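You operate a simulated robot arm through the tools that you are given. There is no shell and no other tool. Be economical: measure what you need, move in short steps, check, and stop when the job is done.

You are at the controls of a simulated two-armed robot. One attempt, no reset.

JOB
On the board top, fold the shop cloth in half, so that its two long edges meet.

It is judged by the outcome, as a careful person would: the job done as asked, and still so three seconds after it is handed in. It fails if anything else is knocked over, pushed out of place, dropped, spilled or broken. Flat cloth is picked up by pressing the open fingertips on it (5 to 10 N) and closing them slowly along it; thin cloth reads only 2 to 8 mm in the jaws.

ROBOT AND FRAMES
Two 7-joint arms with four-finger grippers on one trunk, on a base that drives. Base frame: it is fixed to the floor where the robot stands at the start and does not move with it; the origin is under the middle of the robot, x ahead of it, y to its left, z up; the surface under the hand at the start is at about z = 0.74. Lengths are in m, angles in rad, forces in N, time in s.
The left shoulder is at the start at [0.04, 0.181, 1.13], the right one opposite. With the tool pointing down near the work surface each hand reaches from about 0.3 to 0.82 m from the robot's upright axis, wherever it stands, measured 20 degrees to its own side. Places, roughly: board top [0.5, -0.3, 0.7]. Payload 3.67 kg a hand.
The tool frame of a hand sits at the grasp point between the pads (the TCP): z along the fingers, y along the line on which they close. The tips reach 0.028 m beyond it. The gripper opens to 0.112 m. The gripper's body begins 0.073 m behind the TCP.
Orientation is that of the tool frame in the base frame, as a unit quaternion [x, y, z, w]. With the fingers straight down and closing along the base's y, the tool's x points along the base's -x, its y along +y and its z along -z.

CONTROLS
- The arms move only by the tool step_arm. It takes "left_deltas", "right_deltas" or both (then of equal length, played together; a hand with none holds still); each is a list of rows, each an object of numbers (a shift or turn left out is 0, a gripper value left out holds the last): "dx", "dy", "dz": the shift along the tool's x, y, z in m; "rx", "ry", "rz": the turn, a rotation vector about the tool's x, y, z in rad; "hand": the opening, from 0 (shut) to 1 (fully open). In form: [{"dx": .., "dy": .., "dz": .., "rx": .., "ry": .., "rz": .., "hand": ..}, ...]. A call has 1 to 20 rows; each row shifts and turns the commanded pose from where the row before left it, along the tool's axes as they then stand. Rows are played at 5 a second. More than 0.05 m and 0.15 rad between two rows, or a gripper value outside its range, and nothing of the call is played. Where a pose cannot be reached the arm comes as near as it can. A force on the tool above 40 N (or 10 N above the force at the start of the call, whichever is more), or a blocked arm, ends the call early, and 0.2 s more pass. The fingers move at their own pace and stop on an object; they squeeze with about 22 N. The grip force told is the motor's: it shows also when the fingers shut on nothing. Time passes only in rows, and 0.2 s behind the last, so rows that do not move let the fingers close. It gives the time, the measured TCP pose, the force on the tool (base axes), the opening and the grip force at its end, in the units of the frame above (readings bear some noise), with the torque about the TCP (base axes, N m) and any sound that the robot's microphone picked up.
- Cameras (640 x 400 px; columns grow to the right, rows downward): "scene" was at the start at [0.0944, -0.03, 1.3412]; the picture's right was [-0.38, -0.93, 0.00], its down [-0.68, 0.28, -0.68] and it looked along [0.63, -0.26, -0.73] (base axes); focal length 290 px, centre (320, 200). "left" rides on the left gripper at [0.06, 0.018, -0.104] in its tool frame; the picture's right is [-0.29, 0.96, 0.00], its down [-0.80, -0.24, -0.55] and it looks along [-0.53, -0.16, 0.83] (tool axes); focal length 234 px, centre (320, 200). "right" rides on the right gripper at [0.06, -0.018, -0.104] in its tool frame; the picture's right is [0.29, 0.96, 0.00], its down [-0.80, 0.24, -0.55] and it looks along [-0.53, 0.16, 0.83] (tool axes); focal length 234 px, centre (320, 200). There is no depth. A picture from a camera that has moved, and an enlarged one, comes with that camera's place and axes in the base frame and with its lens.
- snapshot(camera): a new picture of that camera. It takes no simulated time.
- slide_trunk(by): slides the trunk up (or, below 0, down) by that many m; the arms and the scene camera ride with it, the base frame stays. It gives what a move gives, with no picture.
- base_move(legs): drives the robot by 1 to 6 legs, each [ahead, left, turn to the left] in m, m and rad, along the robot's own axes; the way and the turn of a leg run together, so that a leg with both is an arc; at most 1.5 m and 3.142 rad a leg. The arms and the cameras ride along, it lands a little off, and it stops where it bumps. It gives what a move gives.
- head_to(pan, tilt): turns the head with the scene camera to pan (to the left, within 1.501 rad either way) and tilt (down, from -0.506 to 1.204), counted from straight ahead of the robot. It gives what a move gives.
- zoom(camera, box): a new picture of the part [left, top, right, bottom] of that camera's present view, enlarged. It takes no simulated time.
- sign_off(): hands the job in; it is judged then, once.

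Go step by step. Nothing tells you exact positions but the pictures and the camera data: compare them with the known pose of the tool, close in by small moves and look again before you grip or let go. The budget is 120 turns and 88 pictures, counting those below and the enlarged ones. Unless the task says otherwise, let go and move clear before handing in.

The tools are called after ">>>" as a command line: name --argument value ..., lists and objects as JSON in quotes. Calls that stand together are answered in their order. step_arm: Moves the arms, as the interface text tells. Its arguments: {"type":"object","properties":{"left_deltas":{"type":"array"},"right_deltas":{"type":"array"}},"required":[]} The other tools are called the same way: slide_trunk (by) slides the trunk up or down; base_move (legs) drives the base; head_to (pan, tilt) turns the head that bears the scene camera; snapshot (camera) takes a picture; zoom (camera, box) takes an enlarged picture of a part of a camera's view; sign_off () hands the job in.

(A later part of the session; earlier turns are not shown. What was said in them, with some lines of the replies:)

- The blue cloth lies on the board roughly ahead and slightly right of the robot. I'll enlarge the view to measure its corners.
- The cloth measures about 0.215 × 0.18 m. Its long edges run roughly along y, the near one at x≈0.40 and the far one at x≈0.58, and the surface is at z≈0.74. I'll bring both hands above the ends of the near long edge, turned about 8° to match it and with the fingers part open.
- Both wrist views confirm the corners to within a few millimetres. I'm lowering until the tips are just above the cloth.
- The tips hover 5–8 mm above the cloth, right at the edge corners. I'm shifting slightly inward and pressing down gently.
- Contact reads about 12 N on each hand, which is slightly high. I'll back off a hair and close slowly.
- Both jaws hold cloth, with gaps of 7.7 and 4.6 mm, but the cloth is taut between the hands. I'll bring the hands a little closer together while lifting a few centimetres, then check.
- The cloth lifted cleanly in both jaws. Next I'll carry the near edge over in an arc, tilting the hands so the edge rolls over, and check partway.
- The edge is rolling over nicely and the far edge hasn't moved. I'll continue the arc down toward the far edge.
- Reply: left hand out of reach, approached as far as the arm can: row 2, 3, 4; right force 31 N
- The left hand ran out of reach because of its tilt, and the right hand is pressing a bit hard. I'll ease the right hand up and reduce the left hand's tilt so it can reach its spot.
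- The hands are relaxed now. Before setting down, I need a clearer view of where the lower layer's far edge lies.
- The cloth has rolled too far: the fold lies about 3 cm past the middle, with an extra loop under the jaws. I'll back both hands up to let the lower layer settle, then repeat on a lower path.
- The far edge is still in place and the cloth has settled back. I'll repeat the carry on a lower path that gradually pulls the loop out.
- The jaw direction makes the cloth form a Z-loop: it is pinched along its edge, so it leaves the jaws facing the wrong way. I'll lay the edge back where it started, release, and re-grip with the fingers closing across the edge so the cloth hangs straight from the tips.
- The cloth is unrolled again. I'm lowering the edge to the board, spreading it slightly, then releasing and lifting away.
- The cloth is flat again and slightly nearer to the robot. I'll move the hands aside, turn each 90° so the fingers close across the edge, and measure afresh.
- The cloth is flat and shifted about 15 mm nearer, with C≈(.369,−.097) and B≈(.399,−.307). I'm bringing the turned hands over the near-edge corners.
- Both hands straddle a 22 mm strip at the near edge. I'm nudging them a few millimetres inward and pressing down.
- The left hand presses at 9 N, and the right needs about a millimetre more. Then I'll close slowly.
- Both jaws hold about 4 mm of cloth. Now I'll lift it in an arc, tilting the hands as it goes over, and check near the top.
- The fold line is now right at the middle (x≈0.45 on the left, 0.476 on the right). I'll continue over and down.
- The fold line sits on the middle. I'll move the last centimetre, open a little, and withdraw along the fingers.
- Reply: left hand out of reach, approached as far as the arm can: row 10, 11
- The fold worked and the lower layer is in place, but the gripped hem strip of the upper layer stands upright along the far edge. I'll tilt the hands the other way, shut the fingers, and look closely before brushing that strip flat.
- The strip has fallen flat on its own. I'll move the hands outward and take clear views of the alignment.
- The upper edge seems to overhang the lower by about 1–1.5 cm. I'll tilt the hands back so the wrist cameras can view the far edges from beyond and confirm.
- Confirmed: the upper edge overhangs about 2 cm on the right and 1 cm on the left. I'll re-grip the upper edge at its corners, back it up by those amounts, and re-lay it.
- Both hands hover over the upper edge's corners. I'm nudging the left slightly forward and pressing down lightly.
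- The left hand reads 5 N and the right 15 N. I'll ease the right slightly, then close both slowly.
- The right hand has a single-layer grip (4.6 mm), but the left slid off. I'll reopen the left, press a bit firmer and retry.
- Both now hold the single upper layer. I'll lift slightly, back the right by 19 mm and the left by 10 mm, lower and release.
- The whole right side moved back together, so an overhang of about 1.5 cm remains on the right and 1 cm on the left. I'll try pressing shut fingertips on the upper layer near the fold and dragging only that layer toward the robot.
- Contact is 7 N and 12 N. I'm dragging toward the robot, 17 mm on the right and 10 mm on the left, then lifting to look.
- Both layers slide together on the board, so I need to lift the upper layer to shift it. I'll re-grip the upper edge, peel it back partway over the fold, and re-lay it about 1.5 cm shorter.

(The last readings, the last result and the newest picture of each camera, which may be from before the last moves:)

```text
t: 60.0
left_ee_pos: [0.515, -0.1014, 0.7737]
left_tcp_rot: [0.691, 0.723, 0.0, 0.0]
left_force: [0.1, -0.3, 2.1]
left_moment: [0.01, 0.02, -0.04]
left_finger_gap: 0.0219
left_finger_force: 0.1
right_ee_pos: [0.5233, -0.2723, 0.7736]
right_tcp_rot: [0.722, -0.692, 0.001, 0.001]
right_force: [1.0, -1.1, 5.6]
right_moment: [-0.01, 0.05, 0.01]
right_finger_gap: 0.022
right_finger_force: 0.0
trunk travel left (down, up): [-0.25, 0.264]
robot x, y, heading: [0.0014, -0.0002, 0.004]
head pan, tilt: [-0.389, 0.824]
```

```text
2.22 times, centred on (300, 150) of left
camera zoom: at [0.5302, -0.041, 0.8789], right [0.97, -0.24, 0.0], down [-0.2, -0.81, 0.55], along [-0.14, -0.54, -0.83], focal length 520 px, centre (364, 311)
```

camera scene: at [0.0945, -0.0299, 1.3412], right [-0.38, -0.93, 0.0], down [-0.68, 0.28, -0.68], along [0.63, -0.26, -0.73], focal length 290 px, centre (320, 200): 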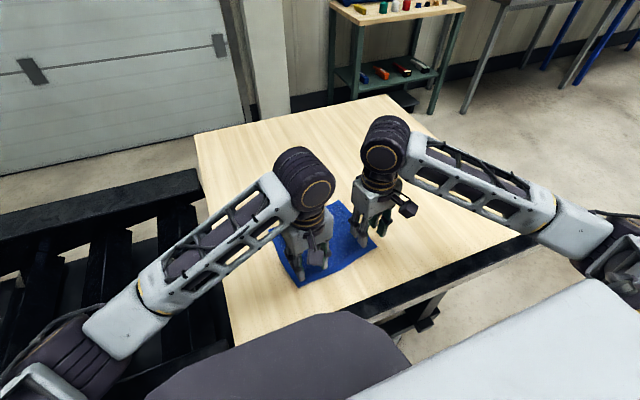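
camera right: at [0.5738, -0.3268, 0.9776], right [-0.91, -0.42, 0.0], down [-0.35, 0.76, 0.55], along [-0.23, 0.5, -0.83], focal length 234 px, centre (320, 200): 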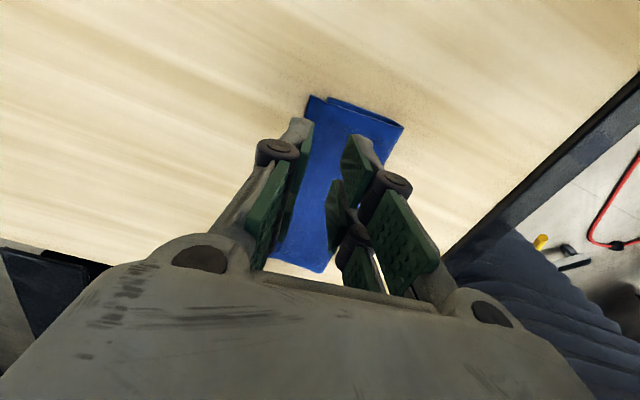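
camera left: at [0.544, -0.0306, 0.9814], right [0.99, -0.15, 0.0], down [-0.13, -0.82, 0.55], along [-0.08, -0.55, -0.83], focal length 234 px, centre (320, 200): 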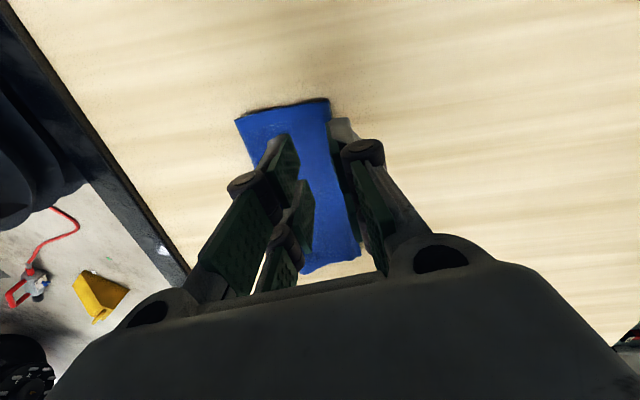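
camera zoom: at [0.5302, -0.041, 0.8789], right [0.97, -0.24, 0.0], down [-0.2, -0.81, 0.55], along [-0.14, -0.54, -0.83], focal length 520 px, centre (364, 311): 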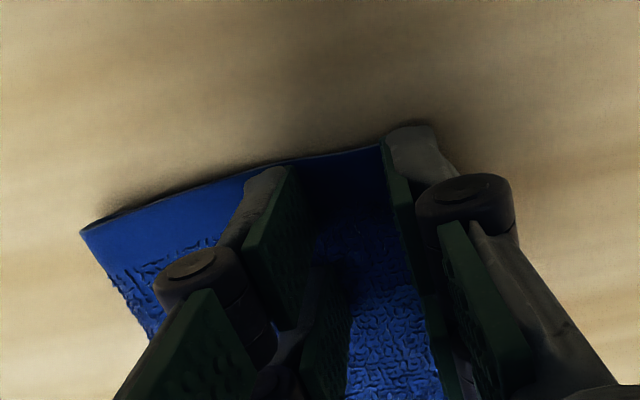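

Positioned well, with fingers on the edge and just inside it. I'm pressing slightly more and closing.

>>> step_arm --left_deltas '[{"dz": 0.001}, {"dz": 0.0008}, {"hand": 0.18}, {"hand": 0.16}, {"hand": 0.14}, {"hand": 0.12}, {"hand": 0.1}, {"hand": 0.08}, {"hand": 0.06}, {"hand": 0.04}, {"hand": 0.02}, {"hand": 0.0}, {}, {}]' --right_deltas '[{"dz": 0.0006}, {"dz": 0.0006}, {"hand": 0.18}, {"hand": 0.16}, {"hand": 0.14}, {"hand": 0.12}, {"hand": 0.1}, {"hand": 0.08}, {"hand": 0.06}, {"hand": 0.04}, {"hand": 0.02}, {"hand": 0.0}, {}, {}]'

```text
t: 63.0
left_ee_pos: [0.5151, -0.1016, 0.7735]
left_tcp_rot: [0.691, 0.723, -0.001, -0.001]
left_force: [-1.4, -0.7, 8.6]
left_moment: [-0.06, 0.06, 0.01]
left_finger_gap: 0.0077
left_finger_force: 22.4
right_ee_pos: [0.5235, -0.2708, 0.7726]
right_tcp_rot: [0.722, -0.692, 0.0, 0.002]
right_force: [-0.4, 0.9, 4.4]
right_moment: [0.05, 0.07, -0.01]
right_finger_gap: 0.0042
right_finger_force: 21.7
trunk travel left (down, up): [-0.25, 0.264]
robot x, y, heading: [0.0039, -0.0004, -0.005]
head pan, tilt: [-0.389, 0.824]
```

The left gap of 7.7 mm suggests both layers may be caught there. I'll lift both a couple of centimetres and look.

>>> step_arm --left_deltas '[{"dz": -0.012}, {"dz": -0.012}, {}]' --right_deltas '[{"dz": -0.012}, {"dz": -0.012}, {}]'

>>> zoom --camera "left" --box '[180, 60, 420, 240]'

>>> zoom --camera "right" --box '[230, 60, 470, 240]'

```text
t: 63.8
left_ee_pos: [0.5136, -0.1011, 0.7962]
left_tcp_rot: [0.691, 0.723, -0.001, -0.001]
left_force: [-0.6, -0.3, 0.7]
left_moment: [0.01, 0.01, 0.01]
left_finger_gap: 0.0071
left_finger_force: 21.9
right_ee_pos: [0.5237, -0.2706, 0.7961]
right_tcp_rot: [0.722, -0.692, -0.001, 0.002]
right_force: [0.1, 0.2, -0.4]
right_moment: [-0.02, -0.02, 0.01]
right_finger_gap: 0.0043
right_finger_force: 22.0
trunk travel left (down, up): [-0.25, 0.264]
robot x, y, heading: [0.0013, 0.0046, -0.002]
head pan, tilt: [-0.389, 0.824]
```

```text
2.22 times, centred on (300, 150) of left
camera zoom: at [0.5296, -0.0409, 0.9005], right [0.97, -0.24, 0.0], down [-0.2, -0.81, 0.55], along [-0.14, -0.54, -0.83], focal length 520 px, centre (364, 311)
```

zoom: 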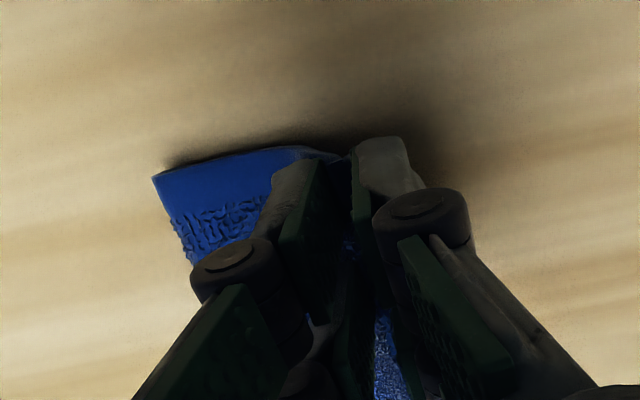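

```text
2.22 times, centred on (350, 150) of right
camera zoom: at [0.5451, -0.3314, 0.8981], right [-0.94, -0.33, 0.0], down [-0.27, 0.79, 0.55], along [-0.19, 0.52, -0.83], focal length 520 px, centre (253, 311)
```

zoom: 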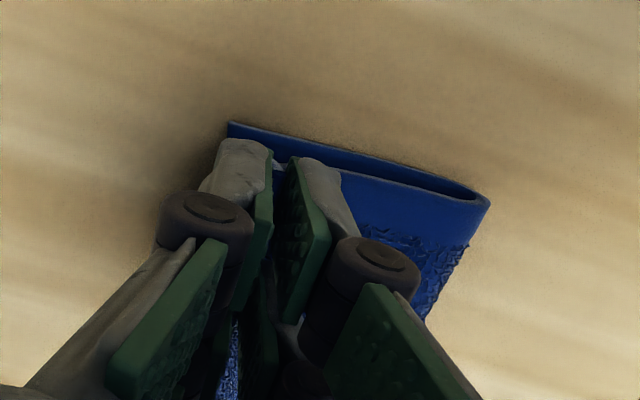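

The left jaws hold both layers, which makes a useful anchor. I'll set the left hand back down as a clamp and shift the right corner of the upper layer back over it in a small arc.

>>> step_arm --left_deltas '[{"dz": 0.01}, {"dz": 0.0115}, {}]'

>>> step_arm --right_deltas '[{"dz": -0.012, "dy": 0.006}, {"dz": -0.012, "dy": 0.008}, {"dz": -0.004, "dy": 0.01}, {"dy": 0.008, "dx": 0.002}, {}, {"dy": -0.006, "dz": 0.014, "dx": 0.002}, {"dy": -0.006, "dz": 0.016}, {"dy": -0.005, "dz": 0.017}, {}, {"hand": 0.05}, {"hand": 0.1}, {"hand": 0.18}, {}, {"dz": -0.02}, {"dz": -0.04}, {"dz": -0.04}, {}]'

>>> zoom --camera "right" --box '[230, 60, 470, 240]'

```text
t: 64.6
left_ee_pos: [0.5145, -0.1008, 0.7758]
left_tcp_rot: [0.691, 0.723, 0.0, 0.0]
left_force: [0.0, -1.2, 2.4]
left_moment: [-0.09, 0.0, 0.01]
left_finger_gap: 0.007
left_finger_force: 21.7
right_ee_pos: [0.5235, -0.2721, 0.7954]
right_tcp_rot: [0.723, -0.691, 0.0, 0.001]
right_force: [0.5, 0.9, 0.4]
right_moment: [0.03, 0.03, 0.03]
right_finger_gap: 0.0039
right_finger_force: 22.0
trunk travel left (down, up): [-0.25, 0.264]
robot x, y, heading: [-0.0024, -0.0034, 0.002]
head pan, tilt: [-0.389, 0.824]
```

```text
t: 68.2
left_ee_pos: [0.514, -0.1011, 0.7752]
left_tcp_rot: [0.691, 0.723, 0.0, 0.0]
left_force: [-0.3, 1.2, 2.3]
left_moment: [-0.01, 0.0, -0.01]
left_finger_gap: 0.007
left_finger_force: 22.1
right_ee_pos: [0.5111, -0.2771, 0.8788]
right_tcp_rot: [0.723, -0.691, -0.001, 0.002]
right_force: [-0.1, 0.8, -0.7]
right_moment: [0.0, 0.01, -0.01]
right_finger_gap: 0.0202
right_finger_force: 0.1
trunk travel left (down, up): [-0.25, 0.264]
robot x, y, heading: [0.0005, -0.003, -0.001]
head pan, tilt: [-0.389, 0.824]
```

```text
2.22 times, centred on (350, 150) of right
camera zoom: at [0.5317, -0.3364, 0.9819], right [-0.94, -0.33, 0.0], down [-0.27, 0.79, 0.55], along [-0.19, 0.52, -0.83], focal length 520 px, centre (253, 311)
```

zoom: 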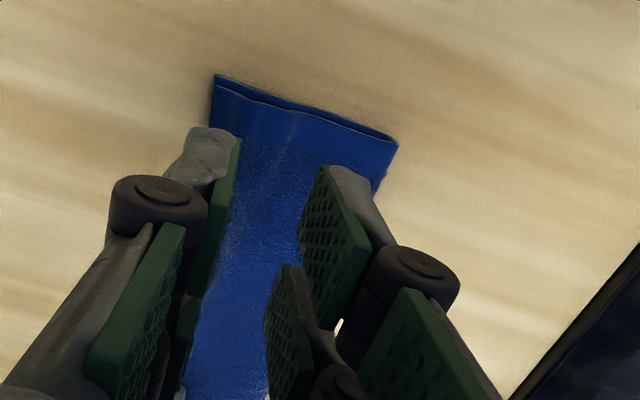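

The right edges now meet. I'll release the left hand, lift it, and check that end.

>>> step_arm --left_deltas '[{"hand": 0.05}, {"hand": 0.1}, {"hand": 0.18}, {}, {"dz": -0.02}, {"dz": -0.04}, {"dz": -0.04}, {}]'

>>> zoom --camera "left" --box '[210, 60, 390, 180]'

>>> zoom --camera "right" --box '[290, 70, 410, 150]'

```text
t: 70.0
left_ee_pos: [0.5121, -0.1013, 0.8772]
left_tcp_rot: [0.69, 0.723, -0.002, -0.002]
left_force: [-0.7, -0.3, 0.8]
left_moment: [-0.01, 0.01, -0.03]
left_finger_gap: 0.0204
left_finger_force: 0.0
right_ee_pos: [0.511, -0.2771, 0.8773]
right_tcp_rot: [0.722, -0.692, -0.001, 0.002]
right_force: [-0.4, 0.1, 0.3]
right_moment: [0.0, -0.02, -0.02]
right_finger_gap: 0.0202
right_finger_force: 0.0
trunk travel left (down, up): [-0.25, 0.264]
robot x, y, heading: [0.004, 0.0036, 0.002]
head pan, tilt: [-0.389, 0.824]
```

```text
3.33 times, centred on (300, 120) of left
camera zoom: at [0.5284, -0.0417, 0.982], right [0.97, -0.24, 0.0], down [-0.2, -0.81, 0.55], along [-0.14, -0.54, -0.83], focal length 781 px, centre (387, 467)
```

zoom: 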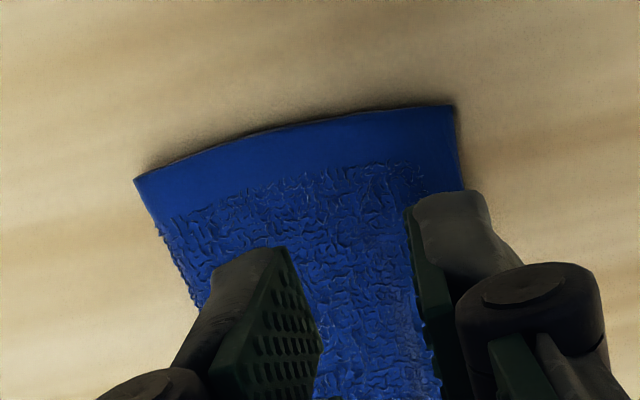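

```text
5.00 times, centred on (350, 110) of right
camera zoom: at [0.5319, -0.3364, 0.9816], right [-0.94, -0.33, 0.0], down [-0.27, 0.79, 0.55], along [-0.19, 0.52, -0.83], focal length 1171 px, centre (170, 650)
```

zoom: 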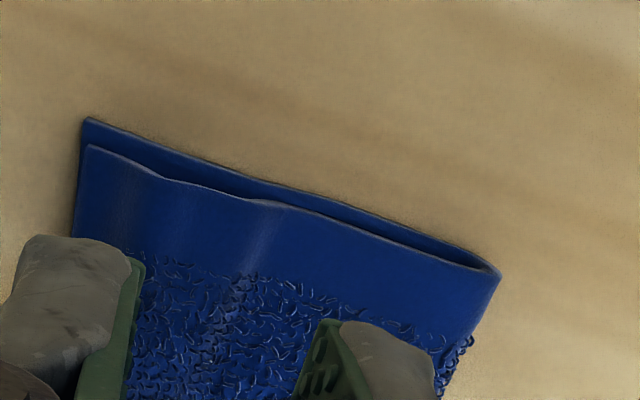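

The right end meets to within 2–3 mm, while the left still overhangs by about 9 mm. I'll press the right hand down as an anchor and prepare the left to grip only the upper layer's edge.

>>> step_arm --left_deltas '[{"dy": 0.009, "dx": -0.003, "hand": 0.2}, {"dz": 0.04}, {"dz": 0.035}, {"dz": 0.02}, {"dz": 0.006}, {"dz": 0.002}, {"dz": 0.001}, {}]' --right_deltas '[{"dy": 0.013, "dx": -0.01, "hand": 0.0}, {"dz": 0.04}, {"dz": 0.035}, {"dz": 0.02}, {"dz": 0.007}, {"dz": 0.002}, {"dz": 0.001}, {}]'

```text
t: 71.8
left_ee_pos: [0.5257, -0.1054, 0.7718]
left_tcp_rot: [0.69, 0.723, 0.0, 0.0]
left_force: [1.2, -2.1, 6.7]
left_moment: [-0.06, 0.06, 0.06]
left_finger_gap: 0.0216
left_finger_force: 0.1
right_ee_pos: [0.4961, -0.2668, 0.7732]
right_tcp_rot: [0.722, -0.692, 0.0, 0.002]
right_force: [0.3, -0.6, 2.0]
right_moment: [0.0, -0.01, 0.0]
right_finger_gap: 0.0
right_finger_force: 22.4
trunk travel left (down, up): [-0.25, 0.264]
robot x, y, heading: [0.0026, -0.0037, -0.003]
head pan, tilt: [-0.389, 0.824]
```

The left hand is slightly too far out. I'll lift it a touch, back it 5 mm, press again, and firm up the right anchor.

>>> step_arm --left_deltas '[{"dz": -0.005}, {"dy": -0.005}, {"dz": 0.004}, {"dz": 0.001}, {"dz": 0.0007}, {}]' --right_deltas '[{"dz": 0.001}, {"dz": 0.001}, {"dz": 0.0005}, {}, {}, {}]'

>>> zoom --camera "left" --box '[180, 60, 420, 240]'

```text
t: 73.2
left_ee_pos: [0.5193, -0.1039, 0.7736]
left_tcp_rot: [0.691, 0.723, 0.0, 0.001]
left_force: [0.9, 1.1, 8.3]
left_moment: [0.04, 0.1, -0.03]
left_finger_gap: 0.0215
left_finger_force: 0.0
right_ee_pos: [0.4962, -0.2661, 0.7694]
right_tcp_rot: [0.722, -0.692, 0.0, 0.0]
right_force: [-2.7, -2.8, 16.1]
right_moment: [-0.11, 0.03, 0.03]
right_finger_gap: 0.0
right_finger_force: 22.3
trunk travel left (down, up): [-0.25, 0.264]
robot x, y, heading: [0.0002, -0.0012, -0.003]
head pan, tilt: [-0.389, 0.824]
```

```text
2.22 times, centred on (300, 150) of left
camera zoom: at [0.5339, -0.044, 0.8777], right [0.97, -0.24, 0.0], down [-0.2, -0.81, 0.55], along [-0.13, -0.54, -0.83], focal length 520 px, centre (364, 311)
```

zoom: 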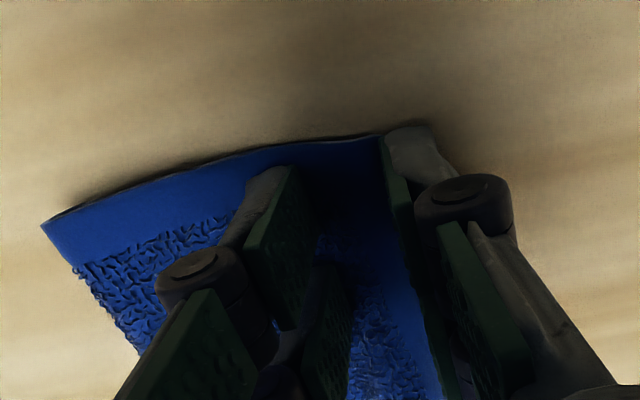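

Good placement. I'm closing the left fingers slowly, with the right hand anchoring at 16 N.

>>> step_arm --left_deltas '[{"hand": 0.18}, {"hand": 0.16}, {"hand": 0.14}, {"hand": 0.12}, {"hand": 0.1}, {"hand": 0.08}, {"hand": 0.06}, {"hand": 0.04}, {"hand": 0.02}, {"hand": 0.0}, {}, {}]'

```text
t: 75.8
left_ee_pos: [0.5186, -0.1035, 0.7727]
left_tcp_rot: [0.691, 0.723, 0.001, 0.0]
left_force: [-0.2, 0.8, 4.5]
left_moment: [0.0, 0.05, 0.01]
left_finger_gap: 0.0043
left_finger_force: 21.5
right_ee_pos: [0.496, -0.2665, 0.7704]
right_tcp_rot: [0.722, -0.692, 0.001, 0.001]
right_force: [0.0, -3.4, 19.5]
right_moment: [-0.13, 0.0, 0.02]
right_finger_gap: 0.0001
right_finger_force: 22.1
trunk travel left (down, up): [-0.25, 0.264]
robot x, y, heading: [0.0026, 0.0, -0.003]
head pan, tilt: [-0.389, 0.824]
```

Single layer gripped (4.3 mm). I'm doing the same small arc on the left, with a net shift of 8 mm back.

>>> step_arm --left_deltas '[{"dz": -0.012}, {"dz": -0.012, "dy": -0.006}, {"dz": -0.012, "dy": -0.008}, {"dz": -0.01, "dy": -0.008}, {"dy": -0.004}, {}, {"dy": 0.006, "dz": 0.013}, {"dy": 0.006, "dz": 0.014}, {"dy": 0.006, "dz": 0.014}, {}, {"hand": 0.05}, {"hand": 0.1}, {"hand": 0.18}, {}, {"dz": -0.02}, {"dz": -0.04}, {"dz": -0.04}, {}]'

>>> zoom --camera "left" --box '[210, 60, 390, 180]'

```text
t: 79.6
left_ee_pos: [0.5118, -0.1034, 0.8779]
left_tcp_rot: [0.691, 0.723, 0.001, 0.001]
left_force: [0.4, 0.4, 0.4]
left_moment: [-0.01, 0.01, -0.01]
left_finger_gap: 0.0201
left_finger_force: 0.1
right_ee_pos: [0.4956, -0.2659, 0.77]
right_tcp_rot: [0.722, -0.692, 0.001, 0.001]
right_force: [-0.7, -2.6, 20.6]
right_moment: [-0.09, -0.01, 0.01]
right_finger_gap: 0.0
right_finger_force: 21.6
trunk travel left (down, up): [-0.25, 0.264]
robot x, y, heading: [-0.0022, -0.0019, 0.003]
head pan, tilt: [-0.389, 0.824]
```

```text
3.33 times, centred on (300, 120) of left
camera zoom: at [0.5285, -0.0437, 0.9828], right [0.97, -0.24, 0.0], down [-0.2, -0.81, 0.55], along [-0.13, -0.54, -0.83], focal length 781 px, centre (387, 467)
```

zoom: 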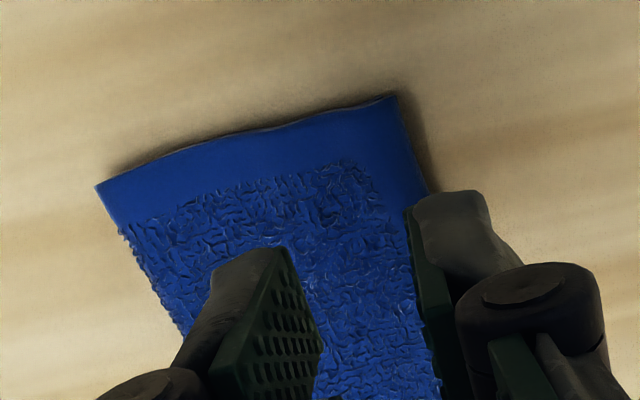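

The left end is now even to within a few millimetres (upper layer ≈ 92 mm of a 181 mm side). I'm raising the right hand, moving both clear outward, and taking a final look.

>>> step_arm --left_deltas '[{"dx": 0.04, "dz": -0.02}, {"dx": 0.04, "dz": -0.02}, {"dx": 0.04, "dz": -0.02}, {"dx": 0.02}, {}]' --right_deltas '[{"dz": -0.02}, {"dz": -0.04}, {"dz": -0.04, "dx": 0.02}, {"dz": -0.02, "dx": 0.045}, {"dx": 0.045}]'

>>> zoom --camera "scene" --box '[260, 180, 370, 260]'

>>> snapshot --camera "scene"

```text
t: 80.8
left_ee_pos: [0.5068, 0.0357, 0.9374]
left_tcp_rot: [0.691, 0.723, 0.0, -0.001]
left_force: [-0.3, 0.0, 0.1]
left_moment: [0.0, 0.0, 0.01]
left_finger_gap: 0.0201
left_finger_force: 0.0
right_ee_pos: [0.499, -0.3784, 0.8884]
right_tcp_rot: [0.723, -0.691, -0.001, 0.002]
right_force: [-0.4, -0.8, 0.6]
right_moment: [0.0, 0.02, 0.03]
right_finger_gap: 0.0
right_finger_force: 22.6
trunk travel left (down, up): [-0.25, 0.264]
robot x, y, heading: [-0.0012, 0.0008, 0.0]
head pan, tilt: [-0.389, 0.824]
```

```text
5.00 times, centred on (315, 220) of scene
camera zoom: at [0.0941, -0.0312, 1.3411], right [-0.38, -0.93, 0.0], down [-0.68, 0.28, -0.68], along [0.63, -0.26, -0.73], focal length 1451 px, centre (345, 100)
```

zoom: 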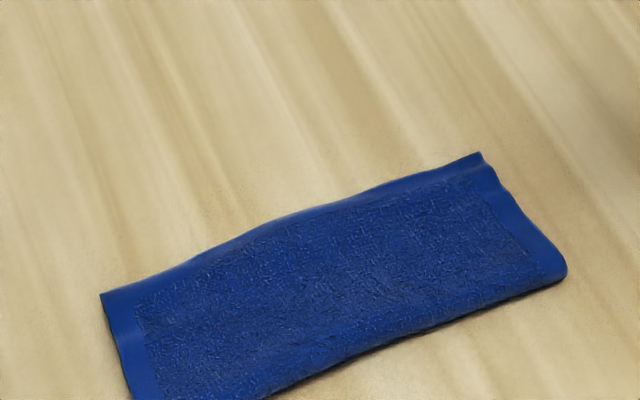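

```text
9 pictures are left
camera scene: at [0.0941, -0.0312, 1.3411], right [-0.38, -0.93, 0.0], down [-0.68, 0.28, -0.68], along [0.63, -0.26, -0.73], focal length 290 px, centre (320, 200)
```

scene: 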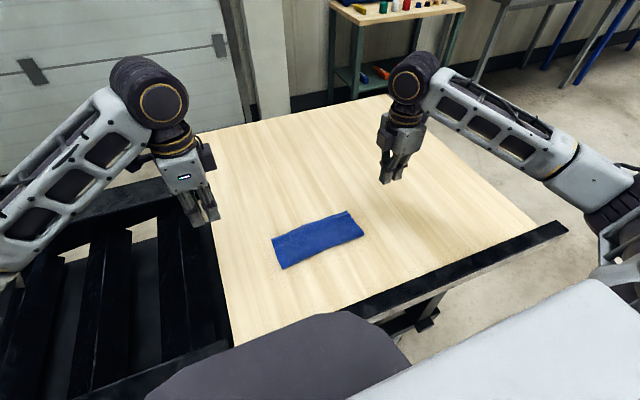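

The cloth lies folded flat, its two long edges meeting along the far side. Both hands are open or clear of it, and nothing else was touched, so I'm handing it in.

>>> sign_off

```text
The job is handed in.
```

The shop cloth is folded in half on the board top, with its two long edges meeting to within about 3 mm. That figure is measured from the camera views; at the left end I worked it out from the folded width, because the lower edge is hidden under the upper one.

The cloth ended up about 4–5 cm nearer the robot than where it started. Both hands are clear of it, and nothing else was touched.
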